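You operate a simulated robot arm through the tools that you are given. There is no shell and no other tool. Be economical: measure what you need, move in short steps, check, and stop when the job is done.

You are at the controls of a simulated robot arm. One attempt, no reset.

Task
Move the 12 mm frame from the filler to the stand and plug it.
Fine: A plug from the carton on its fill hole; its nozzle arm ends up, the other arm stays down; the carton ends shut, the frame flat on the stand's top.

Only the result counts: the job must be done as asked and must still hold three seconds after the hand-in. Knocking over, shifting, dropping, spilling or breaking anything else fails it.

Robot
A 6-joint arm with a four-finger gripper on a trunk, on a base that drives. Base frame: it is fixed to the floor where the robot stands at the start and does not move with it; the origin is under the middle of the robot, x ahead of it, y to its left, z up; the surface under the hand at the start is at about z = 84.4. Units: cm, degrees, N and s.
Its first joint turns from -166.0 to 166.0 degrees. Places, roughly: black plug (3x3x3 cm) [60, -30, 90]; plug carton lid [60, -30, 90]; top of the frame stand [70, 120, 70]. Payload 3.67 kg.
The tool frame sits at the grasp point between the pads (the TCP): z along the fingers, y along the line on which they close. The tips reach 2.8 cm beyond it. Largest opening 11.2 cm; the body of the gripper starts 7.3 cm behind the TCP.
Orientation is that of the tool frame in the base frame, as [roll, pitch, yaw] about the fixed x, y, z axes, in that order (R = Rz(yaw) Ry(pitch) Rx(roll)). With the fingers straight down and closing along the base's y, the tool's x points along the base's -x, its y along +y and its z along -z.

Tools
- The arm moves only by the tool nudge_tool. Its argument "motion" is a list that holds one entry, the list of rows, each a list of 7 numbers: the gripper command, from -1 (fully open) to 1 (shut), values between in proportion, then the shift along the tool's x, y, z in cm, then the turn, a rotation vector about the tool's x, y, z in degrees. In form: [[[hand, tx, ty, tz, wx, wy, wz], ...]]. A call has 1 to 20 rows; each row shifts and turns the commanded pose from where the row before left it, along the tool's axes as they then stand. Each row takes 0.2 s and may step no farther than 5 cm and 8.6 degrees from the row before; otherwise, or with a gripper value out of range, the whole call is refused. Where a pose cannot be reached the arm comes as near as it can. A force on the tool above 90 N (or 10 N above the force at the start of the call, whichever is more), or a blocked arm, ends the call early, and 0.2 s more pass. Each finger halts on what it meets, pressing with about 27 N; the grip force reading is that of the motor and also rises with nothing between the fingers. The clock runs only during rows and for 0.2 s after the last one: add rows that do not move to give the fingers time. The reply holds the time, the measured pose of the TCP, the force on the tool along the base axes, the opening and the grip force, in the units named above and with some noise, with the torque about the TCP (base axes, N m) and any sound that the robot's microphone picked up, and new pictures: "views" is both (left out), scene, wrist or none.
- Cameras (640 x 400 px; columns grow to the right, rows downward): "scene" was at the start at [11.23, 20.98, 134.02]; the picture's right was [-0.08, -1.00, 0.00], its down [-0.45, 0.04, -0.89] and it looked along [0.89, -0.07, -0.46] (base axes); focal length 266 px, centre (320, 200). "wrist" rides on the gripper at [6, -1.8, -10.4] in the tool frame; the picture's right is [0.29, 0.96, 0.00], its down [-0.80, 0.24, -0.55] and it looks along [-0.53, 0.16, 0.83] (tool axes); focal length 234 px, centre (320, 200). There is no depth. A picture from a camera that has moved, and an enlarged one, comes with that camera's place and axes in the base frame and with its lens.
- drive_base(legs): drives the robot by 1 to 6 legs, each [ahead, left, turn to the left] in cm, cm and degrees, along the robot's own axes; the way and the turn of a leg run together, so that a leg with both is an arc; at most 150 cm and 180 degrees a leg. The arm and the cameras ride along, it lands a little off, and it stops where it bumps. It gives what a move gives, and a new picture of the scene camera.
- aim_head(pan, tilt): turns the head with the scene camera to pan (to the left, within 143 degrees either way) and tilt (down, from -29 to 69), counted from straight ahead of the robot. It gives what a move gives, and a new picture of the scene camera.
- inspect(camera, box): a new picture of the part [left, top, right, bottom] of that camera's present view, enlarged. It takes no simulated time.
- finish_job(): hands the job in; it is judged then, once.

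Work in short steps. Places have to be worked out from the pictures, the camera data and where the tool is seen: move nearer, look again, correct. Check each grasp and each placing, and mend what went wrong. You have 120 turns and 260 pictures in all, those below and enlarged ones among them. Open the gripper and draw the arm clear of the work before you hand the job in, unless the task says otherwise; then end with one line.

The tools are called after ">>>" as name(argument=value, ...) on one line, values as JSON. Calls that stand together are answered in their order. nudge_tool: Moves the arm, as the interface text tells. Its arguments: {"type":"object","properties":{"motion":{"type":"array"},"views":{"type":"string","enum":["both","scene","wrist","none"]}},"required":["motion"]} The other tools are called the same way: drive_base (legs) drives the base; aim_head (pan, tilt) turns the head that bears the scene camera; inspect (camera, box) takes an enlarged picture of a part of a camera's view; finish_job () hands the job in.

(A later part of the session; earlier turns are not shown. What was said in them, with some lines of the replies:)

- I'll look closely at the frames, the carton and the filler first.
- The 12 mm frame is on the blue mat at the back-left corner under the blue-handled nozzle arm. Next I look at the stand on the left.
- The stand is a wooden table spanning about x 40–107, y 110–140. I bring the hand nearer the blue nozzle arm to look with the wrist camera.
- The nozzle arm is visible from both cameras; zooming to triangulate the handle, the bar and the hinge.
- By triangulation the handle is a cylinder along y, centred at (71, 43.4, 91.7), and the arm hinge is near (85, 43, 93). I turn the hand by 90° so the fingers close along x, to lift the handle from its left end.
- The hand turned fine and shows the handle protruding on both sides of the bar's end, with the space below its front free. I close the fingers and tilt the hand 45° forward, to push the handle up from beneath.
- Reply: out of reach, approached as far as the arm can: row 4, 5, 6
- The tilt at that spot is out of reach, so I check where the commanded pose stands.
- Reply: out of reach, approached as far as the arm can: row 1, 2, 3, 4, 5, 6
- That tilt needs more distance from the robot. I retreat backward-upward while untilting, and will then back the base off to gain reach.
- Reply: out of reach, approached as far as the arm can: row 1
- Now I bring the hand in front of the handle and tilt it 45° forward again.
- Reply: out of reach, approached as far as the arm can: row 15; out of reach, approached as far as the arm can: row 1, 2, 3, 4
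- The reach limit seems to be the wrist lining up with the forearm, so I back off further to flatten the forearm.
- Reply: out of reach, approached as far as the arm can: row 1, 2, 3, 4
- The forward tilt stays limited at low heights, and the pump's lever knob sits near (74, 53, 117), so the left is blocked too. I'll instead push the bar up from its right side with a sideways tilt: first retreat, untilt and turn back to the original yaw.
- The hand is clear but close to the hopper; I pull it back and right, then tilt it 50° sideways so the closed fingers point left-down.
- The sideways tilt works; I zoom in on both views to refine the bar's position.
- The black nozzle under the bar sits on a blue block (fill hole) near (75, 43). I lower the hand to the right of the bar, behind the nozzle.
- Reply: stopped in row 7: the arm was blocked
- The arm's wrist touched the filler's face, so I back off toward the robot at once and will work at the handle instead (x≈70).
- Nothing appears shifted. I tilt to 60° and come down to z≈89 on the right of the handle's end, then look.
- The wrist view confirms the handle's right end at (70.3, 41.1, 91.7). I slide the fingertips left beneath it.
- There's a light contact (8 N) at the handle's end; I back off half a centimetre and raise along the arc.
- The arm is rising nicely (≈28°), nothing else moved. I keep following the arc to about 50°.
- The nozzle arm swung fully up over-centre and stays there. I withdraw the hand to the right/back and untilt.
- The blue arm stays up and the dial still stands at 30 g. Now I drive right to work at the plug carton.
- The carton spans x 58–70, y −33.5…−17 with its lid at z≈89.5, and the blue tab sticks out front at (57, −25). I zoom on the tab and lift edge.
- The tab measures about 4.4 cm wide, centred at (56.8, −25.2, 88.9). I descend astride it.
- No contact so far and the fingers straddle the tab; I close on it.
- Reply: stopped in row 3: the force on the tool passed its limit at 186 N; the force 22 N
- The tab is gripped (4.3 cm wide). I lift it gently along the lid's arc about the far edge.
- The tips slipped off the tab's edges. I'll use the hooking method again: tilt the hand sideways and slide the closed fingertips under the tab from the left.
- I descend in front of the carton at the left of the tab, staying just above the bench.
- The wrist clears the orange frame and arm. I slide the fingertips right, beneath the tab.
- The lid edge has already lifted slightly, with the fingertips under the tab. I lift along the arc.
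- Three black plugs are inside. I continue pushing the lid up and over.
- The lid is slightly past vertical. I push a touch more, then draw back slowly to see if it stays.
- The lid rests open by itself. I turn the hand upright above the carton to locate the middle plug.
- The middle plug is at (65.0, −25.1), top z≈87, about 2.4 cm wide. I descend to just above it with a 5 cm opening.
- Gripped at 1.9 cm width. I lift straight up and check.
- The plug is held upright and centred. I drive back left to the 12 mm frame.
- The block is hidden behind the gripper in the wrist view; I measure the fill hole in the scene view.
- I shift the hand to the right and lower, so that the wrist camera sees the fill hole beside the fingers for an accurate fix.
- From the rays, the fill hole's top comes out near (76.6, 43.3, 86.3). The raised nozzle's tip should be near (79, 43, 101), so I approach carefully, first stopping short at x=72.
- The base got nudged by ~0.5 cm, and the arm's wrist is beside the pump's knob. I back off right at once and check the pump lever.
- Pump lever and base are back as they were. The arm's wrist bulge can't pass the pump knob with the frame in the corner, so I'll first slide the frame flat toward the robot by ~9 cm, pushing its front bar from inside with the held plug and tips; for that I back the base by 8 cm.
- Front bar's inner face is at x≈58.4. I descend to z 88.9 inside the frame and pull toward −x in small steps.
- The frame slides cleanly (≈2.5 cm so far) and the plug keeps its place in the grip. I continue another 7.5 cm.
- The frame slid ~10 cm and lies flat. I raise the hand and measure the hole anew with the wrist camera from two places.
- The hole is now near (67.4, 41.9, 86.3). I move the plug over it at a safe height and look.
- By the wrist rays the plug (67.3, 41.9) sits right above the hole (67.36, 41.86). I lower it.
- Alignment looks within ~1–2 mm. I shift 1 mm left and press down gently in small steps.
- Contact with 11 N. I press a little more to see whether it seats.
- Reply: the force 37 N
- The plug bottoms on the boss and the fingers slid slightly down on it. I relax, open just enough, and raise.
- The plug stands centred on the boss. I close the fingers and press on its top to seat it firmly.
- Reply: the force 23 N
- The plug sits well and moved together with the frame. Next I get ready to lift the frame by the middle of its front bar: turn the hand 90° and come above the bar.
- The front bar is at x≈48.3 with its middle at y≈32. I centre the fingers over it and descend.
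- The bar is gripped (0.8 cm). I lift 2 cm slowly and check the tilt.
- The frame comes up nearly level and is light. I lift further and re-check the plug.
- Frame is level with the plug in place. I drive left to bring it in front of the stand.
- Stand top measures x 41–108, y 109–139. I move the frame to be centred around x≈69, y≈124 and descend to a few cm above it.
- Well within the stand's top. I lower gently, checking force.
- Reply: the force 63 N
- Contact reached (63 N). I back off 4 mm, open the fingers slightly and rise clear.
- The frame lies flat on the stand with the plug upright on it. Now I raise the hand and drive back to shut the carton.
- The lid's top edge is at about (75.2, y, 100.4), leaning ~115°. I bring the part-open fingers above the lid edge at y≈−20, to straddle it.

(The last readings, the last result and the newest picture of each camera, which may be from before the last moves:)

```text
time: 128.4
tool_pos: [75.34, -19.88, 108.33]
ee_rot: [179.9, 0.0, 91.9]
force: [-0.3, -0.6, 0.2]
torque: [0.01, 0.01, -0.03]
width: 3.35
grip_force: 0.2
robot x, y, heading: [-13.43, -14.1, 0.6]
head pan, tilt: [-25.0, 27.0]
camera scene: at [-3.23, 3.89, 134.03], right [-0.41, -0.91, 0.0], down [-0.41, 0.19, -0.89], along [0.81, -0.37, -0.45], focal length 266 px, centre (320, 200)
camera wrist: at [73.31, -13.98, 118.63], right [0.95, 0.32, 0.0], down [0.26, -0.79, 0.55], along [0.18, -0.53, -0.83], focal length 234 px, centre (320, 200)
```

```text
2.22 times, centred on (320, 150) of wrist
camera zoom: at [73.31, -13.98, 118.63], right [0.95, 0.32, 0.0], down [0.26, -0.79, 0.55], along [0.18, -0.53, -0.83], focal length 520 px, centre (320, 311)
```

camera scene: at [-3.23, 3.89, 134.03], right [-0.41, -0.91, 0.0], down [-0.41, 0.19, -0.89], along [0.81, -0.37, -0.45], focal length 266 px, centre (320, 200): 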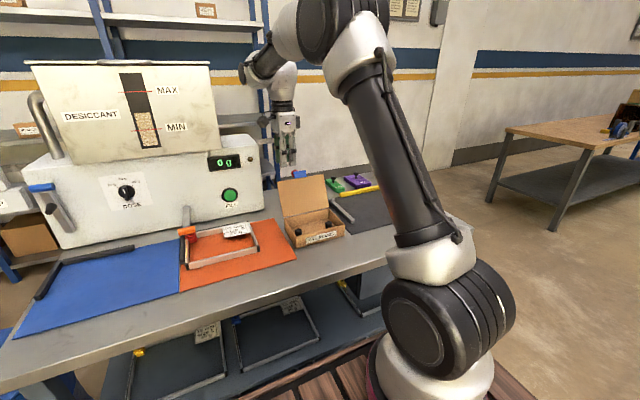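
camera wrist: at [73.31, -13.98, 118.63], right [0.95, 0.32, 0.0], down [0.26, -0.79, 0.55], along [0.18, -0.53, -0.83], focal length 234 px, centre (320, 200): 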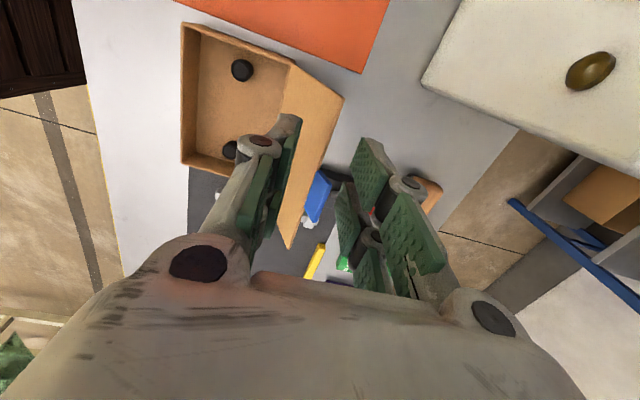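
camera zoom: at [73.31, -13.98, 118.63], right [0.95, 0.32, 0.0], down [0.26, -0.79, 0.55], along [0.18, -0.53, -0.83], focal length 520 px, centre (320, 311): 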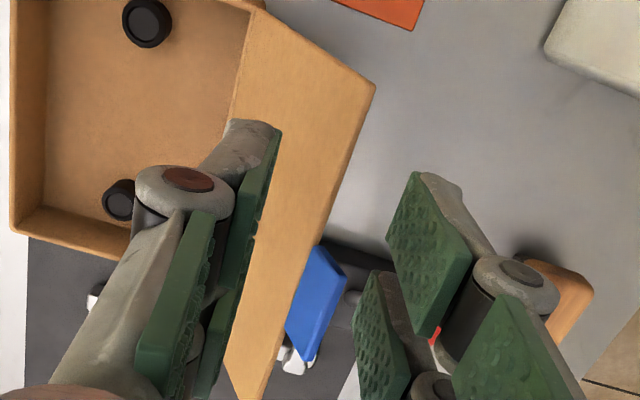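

The lid's edge is a bit further back (x≈76). I shift and lower the fingers to straddle it.

>>> nudge_tool(motion=[[[0.4, 0, 0.6, 1.5, 0, 0, 1.9], [0.4, 0, 0, 2, 0, 0, 0], [0.4, 0, 0, 1.5, 0, 0, 0], [0.4, 0, 0, 1.0, 0, 0, 0], [0.4, 0, 0, 0, 0, 0, 0]]], views="wrist")

>>> inspect(camera="scene", box=[250, 130, 370, 250])

>>> inspect(camera="wrist", box=[200, 60, 440, 240])

```text
time: 129.6
tool_pos: [76.15, -19.94, 102.22]
ee_rot: [179.9, 0.0, 89.9]
force: [1.5, 0.3, -0.2]
torque: [-0.02, 0.01, 0.0]
width: 3.36
grip_force: 0.0
robot x, y, heading: [-13.34, -14.24, 0.5]
head pan, tilt: [-25.0, 27.0]
camera wrist: at [74.23, -13.91, 112.62], right [0.96, 0.29, 0.0], down [0.24, -0.8, 0.55], along [0.16, -0.53, -0.83], focal length 234 px, centre (320, 200)
```

wrist: 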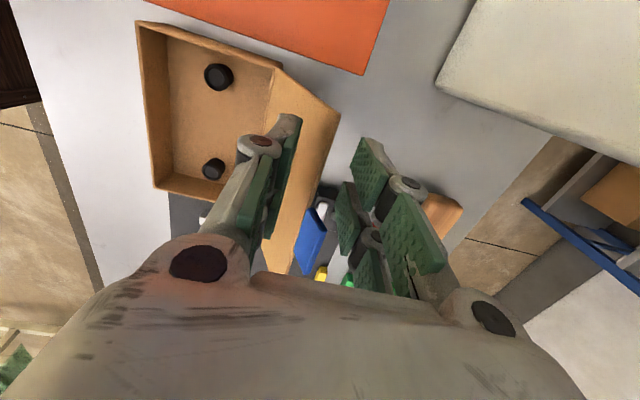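

```text
3.33 times, centred on (310, 190) of scene
camera zoom: at [-3.21, 3.89, 134.03], right [-0.41, -0.91, 0.0], down [-0.41, 0.19, -0.89], along [0.81, -0.37, -0.45], focal length 886 px, centre (353, 233)
```

zoom: 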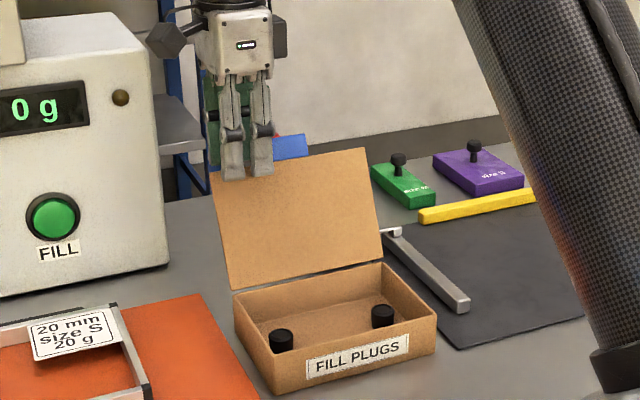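

```text
2.22 times, centred on (320, 150) of wrist
camera zoom: at [74.23, -13.91, 112.62], right [0.96, 0.29, 0.0], down [0.24, -0.8, 0.55], along [0.16, -0.53, -0.83], focal length 520 px, centre (320, 311)
```

zoom: 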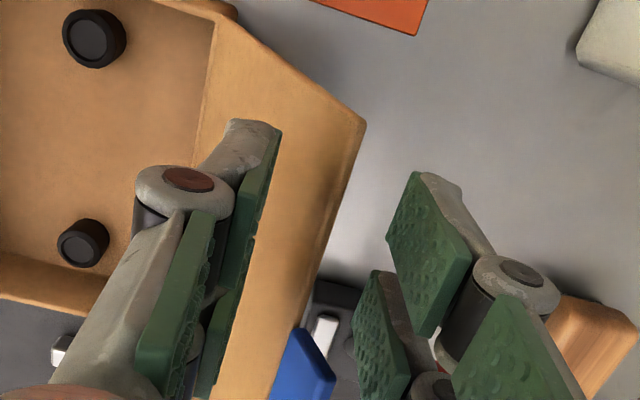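

The lid's edge is between the fingers. I swing it forward over the vertical.

>>> nudge_tool(motion=[[[0.4, 0, -1.5, -0.5, 0, 0, 0], [0.4, 0, -1.5, -0.5, 0, 0, 0], [0.4, 0, -1.6, -0.2, 0, 0, 0], [0.4, 0, -1.6, 0, 0, 0, 0], [0.4, 0, -1.6, 0, 0, 0, 0], [0.4, 0, -1.5, 0.2, 0, 0, 0], [0.4, 0, 0, 0, 0, 0, 0]]], views="wrist")

>>> inspect(camera="scene", box=[250, 130, 370, 250])

```text
time: 131.2
tool_pos: [66.68, -19.86, 103.33]
ee_rot: [179.9, 0.1, 89.9]
force: [-0.2, -0.3, 0.8]
torque: [0.02, 0.02, 0.02]
width: 3.37
grip_force: 0.1
robot x, y, heading: [-13.13, -14.14, 0.8]
head pan, tilt: [-25.0, 27.0]
camera wrist: at [64.84, -13.94, 113.57], right [0.96, 0.29, 0.0], down [0.24, -0.8, 0.55], along [0.16, -0.53, -0.83], focal length 234 px, centre (320, 200)
```

wrist: 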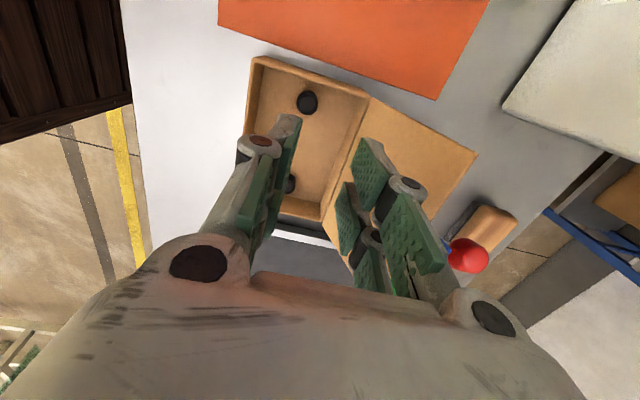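

```text
3.33 times, centred on (310, 190) of scene
camera zoom: at [-3.21, 3.89, 134.03], right [-0.41, -0.91, 0.0], down [-0.41, 0.19, -0.89], along [0.81, -0.37, -0.45], focal length 886 px, centre (353, 233)
```

zoom: 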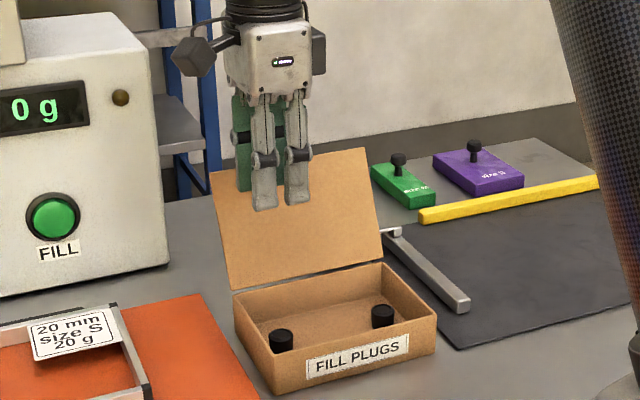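

The tips passed just over the lid's edge, and the lid hasn't moved. I go back with a wider opening and deeper straddle.

>>> nudge_tool(motion=[[[0.4, 0, 0, -3, 0, 0, 0], [0.1, 0, 3.5, 0, 0, 0, 0], [-0.07, 0, 3.5, 0, 0, 0, 0], [-0.07, 0, 3.3, 0, 0, 0, 0], [-0.07, 0, 0, 2, 0, 0, 0], [-0.07, 0, 0, 2, 0, 0, 0], [-0.07, 0, 0, 1.8, 0, 0, 0], [-0.07, 0, 0, 0, 0, 0, 0]]], views="wrist")

>>> inspect(camera="scene", box=[250, 130, 370, 250])

>>> inspect(camera="wrist", box=[180, 60, 460, 250])

```text
time: 133.0
tool_pos: [76.89, -19.96, 100.4]
ee_rot: [179.9, 0.0, 89.9]
force: [-0.7, -0.3, 1.0]
torque: [0.02, 0.02, -0.02]
width: 5.98
grip_force: 0.0
robot x, y, heading: [-13.79, -13.93, 0.6]
head pan, tilt: [-25.0, 27.0]
camera wrist: at [75.09, -13.9, 110.76], right [0.96, 0.29, 0.0], down [0.24, -0.8, 0.55], along [0.16, -0.53, -0.83], focal length 234 px, centre (320, 200)
```

wrist: 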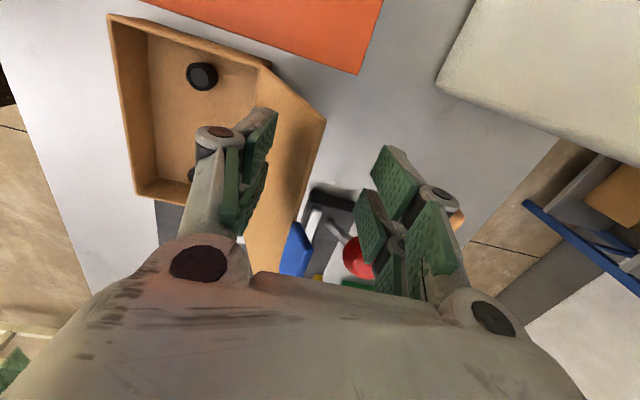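

```text
3.33 times, centred on (310, 190) of scene
camera zoom: at [-3.21, 3.89, 134.03], right [-0.41, -0.91, 0.0], down [-0.41, 0.19, -0.89], along [0.81, -0.37, -0.45], focal length 886 px, centre (353, 233)
```

zoom: 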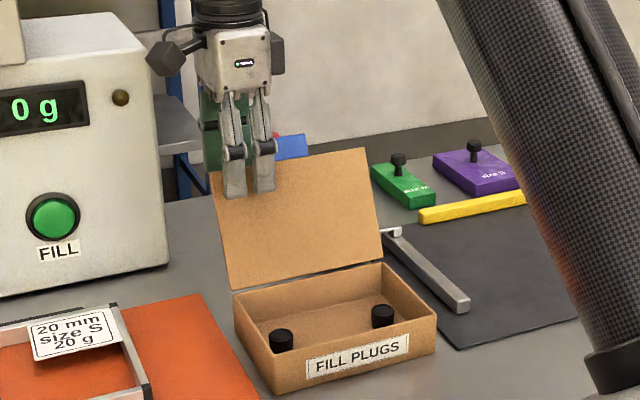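

```text
2.11 times, centred on (320, 155) of wrist
camera zoom: at [75.09, -13.9, 110.76], right [0.96, 0.29, 0.0], down [0.24, -0.8, 0.55], along [0.16, -0.53, -0.83], focal length 493 px, centre (320, 295)
```

zoom: 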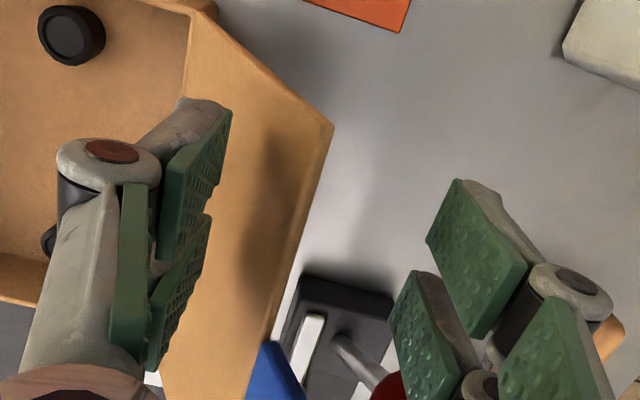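

The edge is lower than I thought (z≈98.3), so I go 1.8 cm deeper and then swing the lid forward.

>>> nudge_tool(motion=[[[-0.07, 0, 0, 1.0, 0, 0, 0], [-0.07, 0, 0, 0.9, 0, 0, 0], [-0.07, 0, -1.5, 0, 0, 0, 0], [-0.07, 0, -1.5, 0, 0, 0, 0], [-0.07, 0, -1.5, 0, 0, 0, 0], [-0.07, 0, -1.5, 0, 0, 0, 0], [-0.07, 0, -1.2, 0, 0, 0, 0], [-0.07, 0, 0, 0, 0, 0, 0]]], views="wrist")

>>> inspect(camera="scene", box=[250, 130, 370, 250])

```text
time: 134.8
tool_pos: [69.55, -19.75, 98.53]
ee_rot: [179.9, -0.1, 89.7]
force: [0.2, -0.2, 1.1]
torque: [0.01, 0.01, -0.01]
width: 6.0
grip_force: 0.0
robot x, y, heading: [-13.06, -13.97, 0.4]
head pan, tilt: [-25.0, 27.0]
camera wrist: at [67.85, -13.89, 108.87], right [0.96, 0.29, 0.0], down [0.24, -0.8, 0.55], along [0.16, -0.53, -0.83], focal length 234 px, centre (320, 200)
```

wrist: 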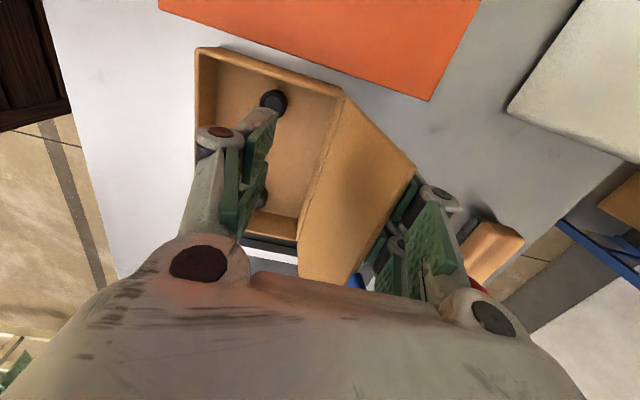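

```text
3.33 times, centred on (310, 190) of scene
camera zoom: at [-3.21, 3.89, 134.03], right [-0.41, -0.91, 0.0], down [-0.41, 0.19, -0.89], along [0.81, -0.37, -0.45], focal length 886 px, centre (353, 233)
```

zoom: 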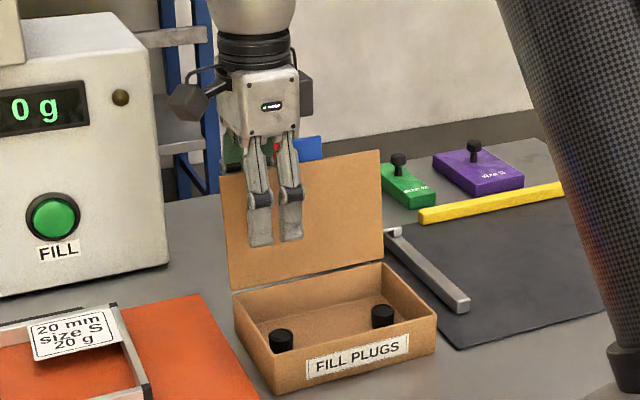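

The rear finger is now carrying the lid. I continue past vertical slowly.

>>> nudge_tool(motion=[[[-0.07, 0, -1, 0, 0, 0, 0], [-0.07, 0, -1, 0, 0, 0, 0], [-0.07, 0, -0.7, 0, 0, 0, 0], [-0.07, 0, -0.7, 0, 0, 0, 0], [-0.07, 0, -0.5, 0, 0, 0, 0], [-0.07, 0, 0, 0, 0, 0, 0]]], views="wrist")

>>> inspect(camera="scene", box=[250, 130, 370, 250])

```text
time: 136.2
tool_pos: [65.8, -19.87, 98.46]
ee_rot: [179.9, 0.0, 90.0]
force: [0.1, 0.4, -1.0]
torque: [0.0, 0.02, -0.04]
width: 5.99
grip_force: 0.2
robot x, y, heading: [-13.32, -14.1, 0.6]
head pan, tilt: [-25.0, 27.0]
camera wrist: at [64.02, -13.82, 108.87], right [0.96, 0.29, 0.0], down [0.24, -0.8, 0.55], along [0.16, -0.53, -0.83], focal length 234 px, centre (320, 200)
```

wrist: 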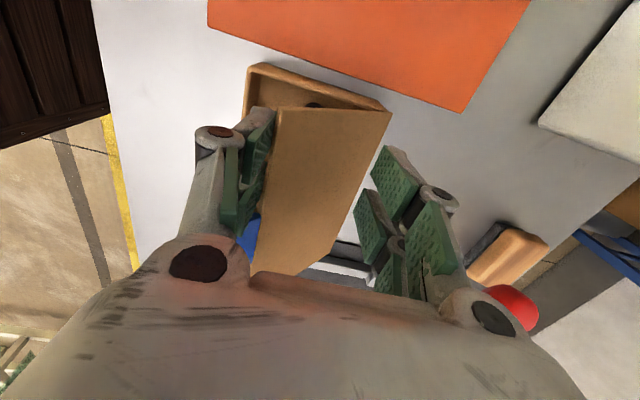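

```text
3.33 times, centred on (310, 190) of scene
camera zoom: at [-3.21, 3.89, 134.03], right [-0.41, -0.91, 0.0], down [-0.41, 0.19, -0.89], along [0.81, -0.37, -0.45], focal length 886 px, centre (353, 233)
```

zoom: 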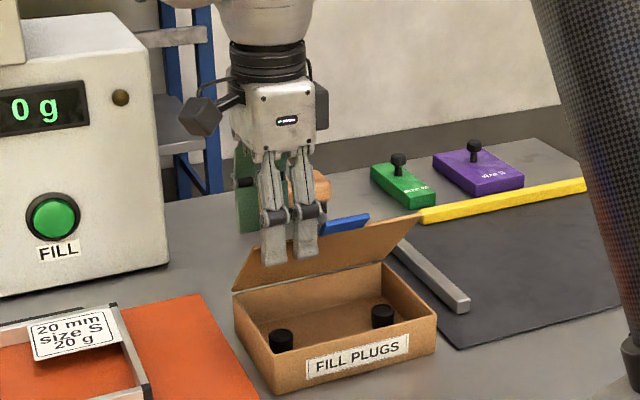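

The lid passed vertical and rests on the front finger. I let it down in a controlled way.

>>> nudge_tool(motion=[[[-0.07, 0, -0.9, 0.4, 0, 0, 0], [-0.07, 0, -0.9, 0.4, 0, 0, 0], [-0.07, 0, -0.6, 0.7, 0, 0, 0], [-0.07, 0, -0.5, 0.7, 0, 0, 0], [-0.07, 0, -0.5, 0.6, 0, 0, 0], [-0.07, 0, -0.4, 0.6, 0, 0, 0], [-0.07, 0, -0.4, 0.5, 0, 0, 0], [-0.07, 0, 0, 0, 0, 0, 0]]], views="wrist")

>>> inspect(camera="scene", box=[250, 150, 370, 250])

```text
time: 138.0
tool_pos: [61.79, -19.86, 94.67]
ee_rot: [179.9, 0.0, 90.0]
force: [0.3, 0.3, -1.2]
torque: [0.01, 0.01, -0.01]
width: 5.98
grip_force: 0.1
robot x, y, heading: [-13.66, -13.97, 0.9]
head pan, tilt: [-25.0, 27.0]
camera wrist: at [59.89, -13.85, 105.0], right [0.96, 0.29, 0.0], down [0.24, -0.8, 0.55], along [0.16, -0.53, -0.83], focal length 234 px, centre (320, 200)
```

wrist: 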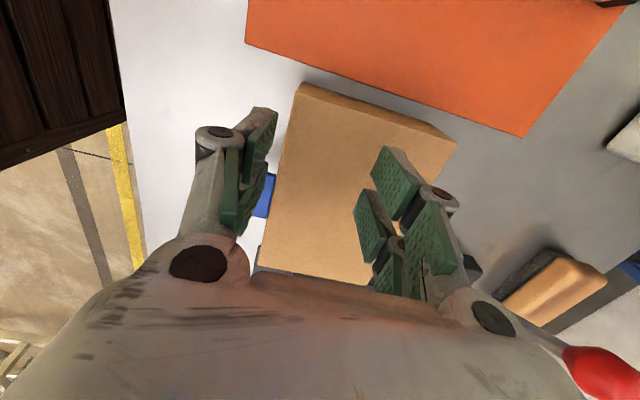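

```text
4.00 times, centred on (310, 200) of scene
camera zoom: at [-3.21, 3.89, 134.03], right [-0.41, -0.91, 0.0], down [-0.41, 0.19, -0.89], along [0.81, -0.37, -0.45], focal length 1063 px, centre (360, 200)
```

zoom: 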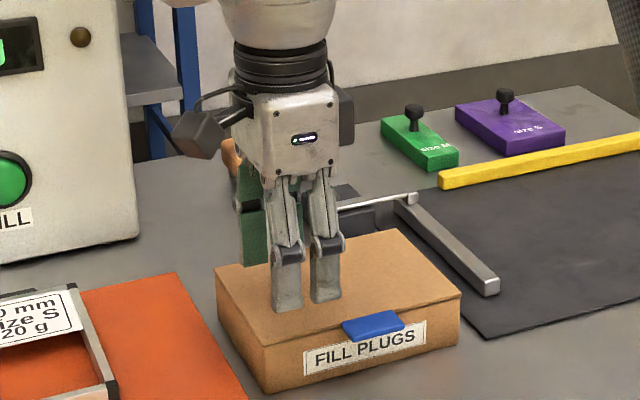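

The lid is down and the carton hasn't moved. I raise the hand clear, open it, and check the whole scene.

>>> nudge_tool(motion=[[[-0.07, 0, 0, -3, 0, 0, 0], [-0.07, 0, 0, -4, 0, 0, 0], [-1, 0, -2, -4, 0, 0, 0], [-1, 0, -2, -4, 0, 0, 0], [-1, 0, -1, -3, 0, 0, 0], [-1, 0, 0, 0, 0, 0, 0]]], views="none")

>>> inspect(camera="scene", box=[250, 150, 370, 250])

>>> aim_head(pan=50, tilt=30)

>>> aim_head(pan=10, tilt=25)

```text
time: 139.4
tool_pos: [56.8, -19.93, 112.57]
ee_rot: [179.9, 0.1, 89.9]
force: [0.1, -0.1, 0.7]
torque: [0.01, 0.04, -0.01]
width: 11.19
grip_force: 0.1
robot x, y, heading: [-13.25, -13.96, 0.7]
head pan, tilt: [-25.0, 27.0]
```

```text
4.00 times, centred on (310, 200) of scene
camera zoom: at [-3.21, 3.89, 134.03], right [-0.41, -0.91, 0.0], down [-0.41, 0.19, -0.89], along [0.81, -0.37, -0.45], focal length 1063 px, centre (360, 200)
```

zoom: 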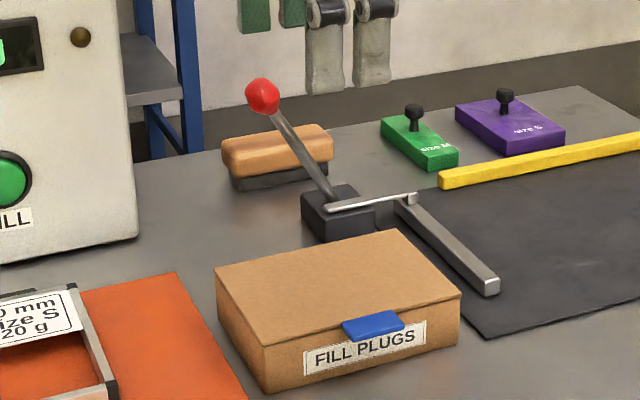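

```text
time: 140.8
tool_pos: [56.62, -19.98, 112.46]
ee_rot: [179.8, 0.1, 90.0]
force: [0.2, -0.6, -0.1]
torque: [0.01, -0.02, -0.03]
width: 11.2
grip_force: 0.0
robot x, y, heading: [-13.59, -13.91, 0.5]
head pan, tilt: [50.0, 30.0]
camera scene: at [-5.81, 14.66, 133.56], right [0.77, -0.64, 0.0], down [-0.32, -0.39, -0.87], along [0.55, 0.67, -0.5], focal length 266 px, centre (320, 200)
```

scene: 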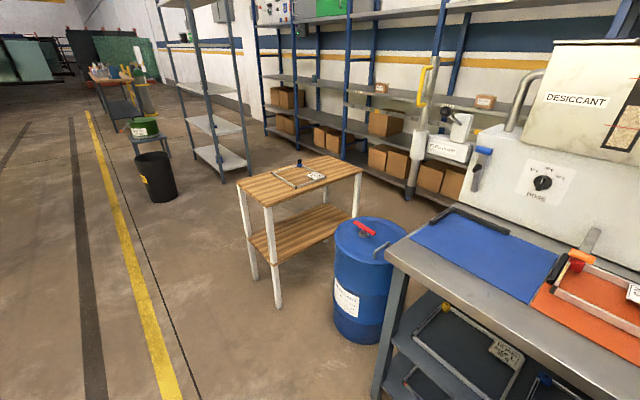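

```text
time: 141.9
tool_pos: [56.69, -19.96, 112.44]
ee_rot: [179.8, 0.0, 89.9]
force: [0.0, 0.1, -0.6]
torque: [-0.02, -0.01, 0.01]
width: 11.19
grip_force: 0.0
robot x, y, heading: [-13.4, -13.98, 0.5]
head pan, tilt: [10.0, 25.0]
camera scene: at [-2.5, 9.38, 134.35], right [0.18, -0.98, 0.0], down [-0.42, -0.08, -0.91], along [0.89, 0.17, -0.42], focal length 266 px, centre (320, 200)
```

scene: 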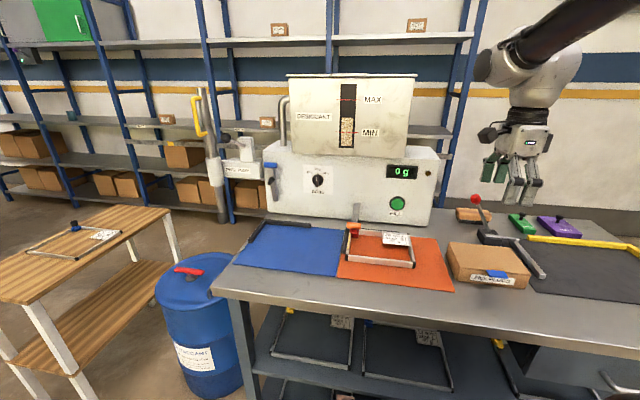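

I take a last close look at the frame on the stand and at the filler with its pump.

>>> inspect(camera="scene", box=[10, 195, 150, 285])

>>> inspect(camera="scene", box=[180, 80, 440, 280])

```text
4.44 times, centred on (80, 240) of scene
camera zoom: at [-2.5, 9.38, 134.35], right [0.18, -0.98, 0.0], down [-0.42, -0.08, -0.91], along [0.89, 0.17, -0.42], focal length 1181 px, centre (1387, 22)
```

zoom: 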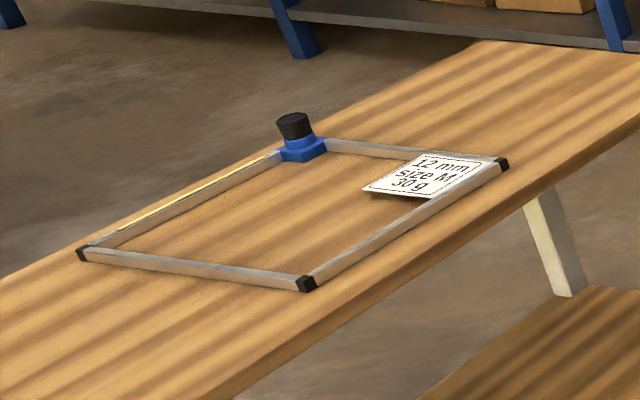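

```text
2.00 times, centred on (310, 180) of scene
camera zoom: at [-2.5, 9.38, 134.35], right [0.18, -0.98, 0.0], down [-0.42, -0.08, -0.91], along [0.89, 0.17, -0.42], focal length 531 px, centre (340, 240)
```

zoom: 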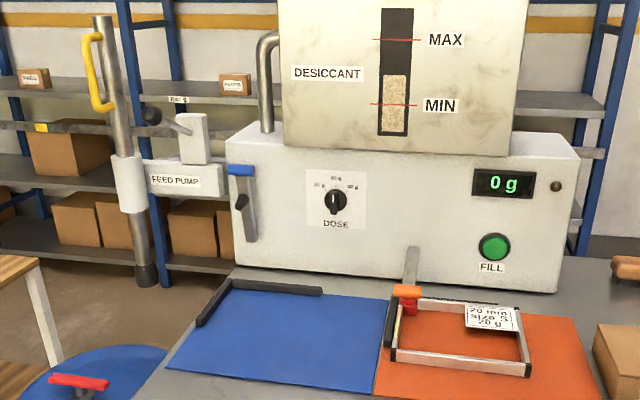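

Frame flat on the stand and plugged, blue nozzle arm up, orange arm down, carton shut, hand clear; I hand in.

>>> finish_job()

```text
The job is handed in.
```

The 12 mm frame lies flat on the stand with a plug on its fill hole. Its nozzle arm is up, the other is still down, and the carton is shut. The arm brushed the filler and the pump lever lightly along the way, but the last pictures show nothing moved.
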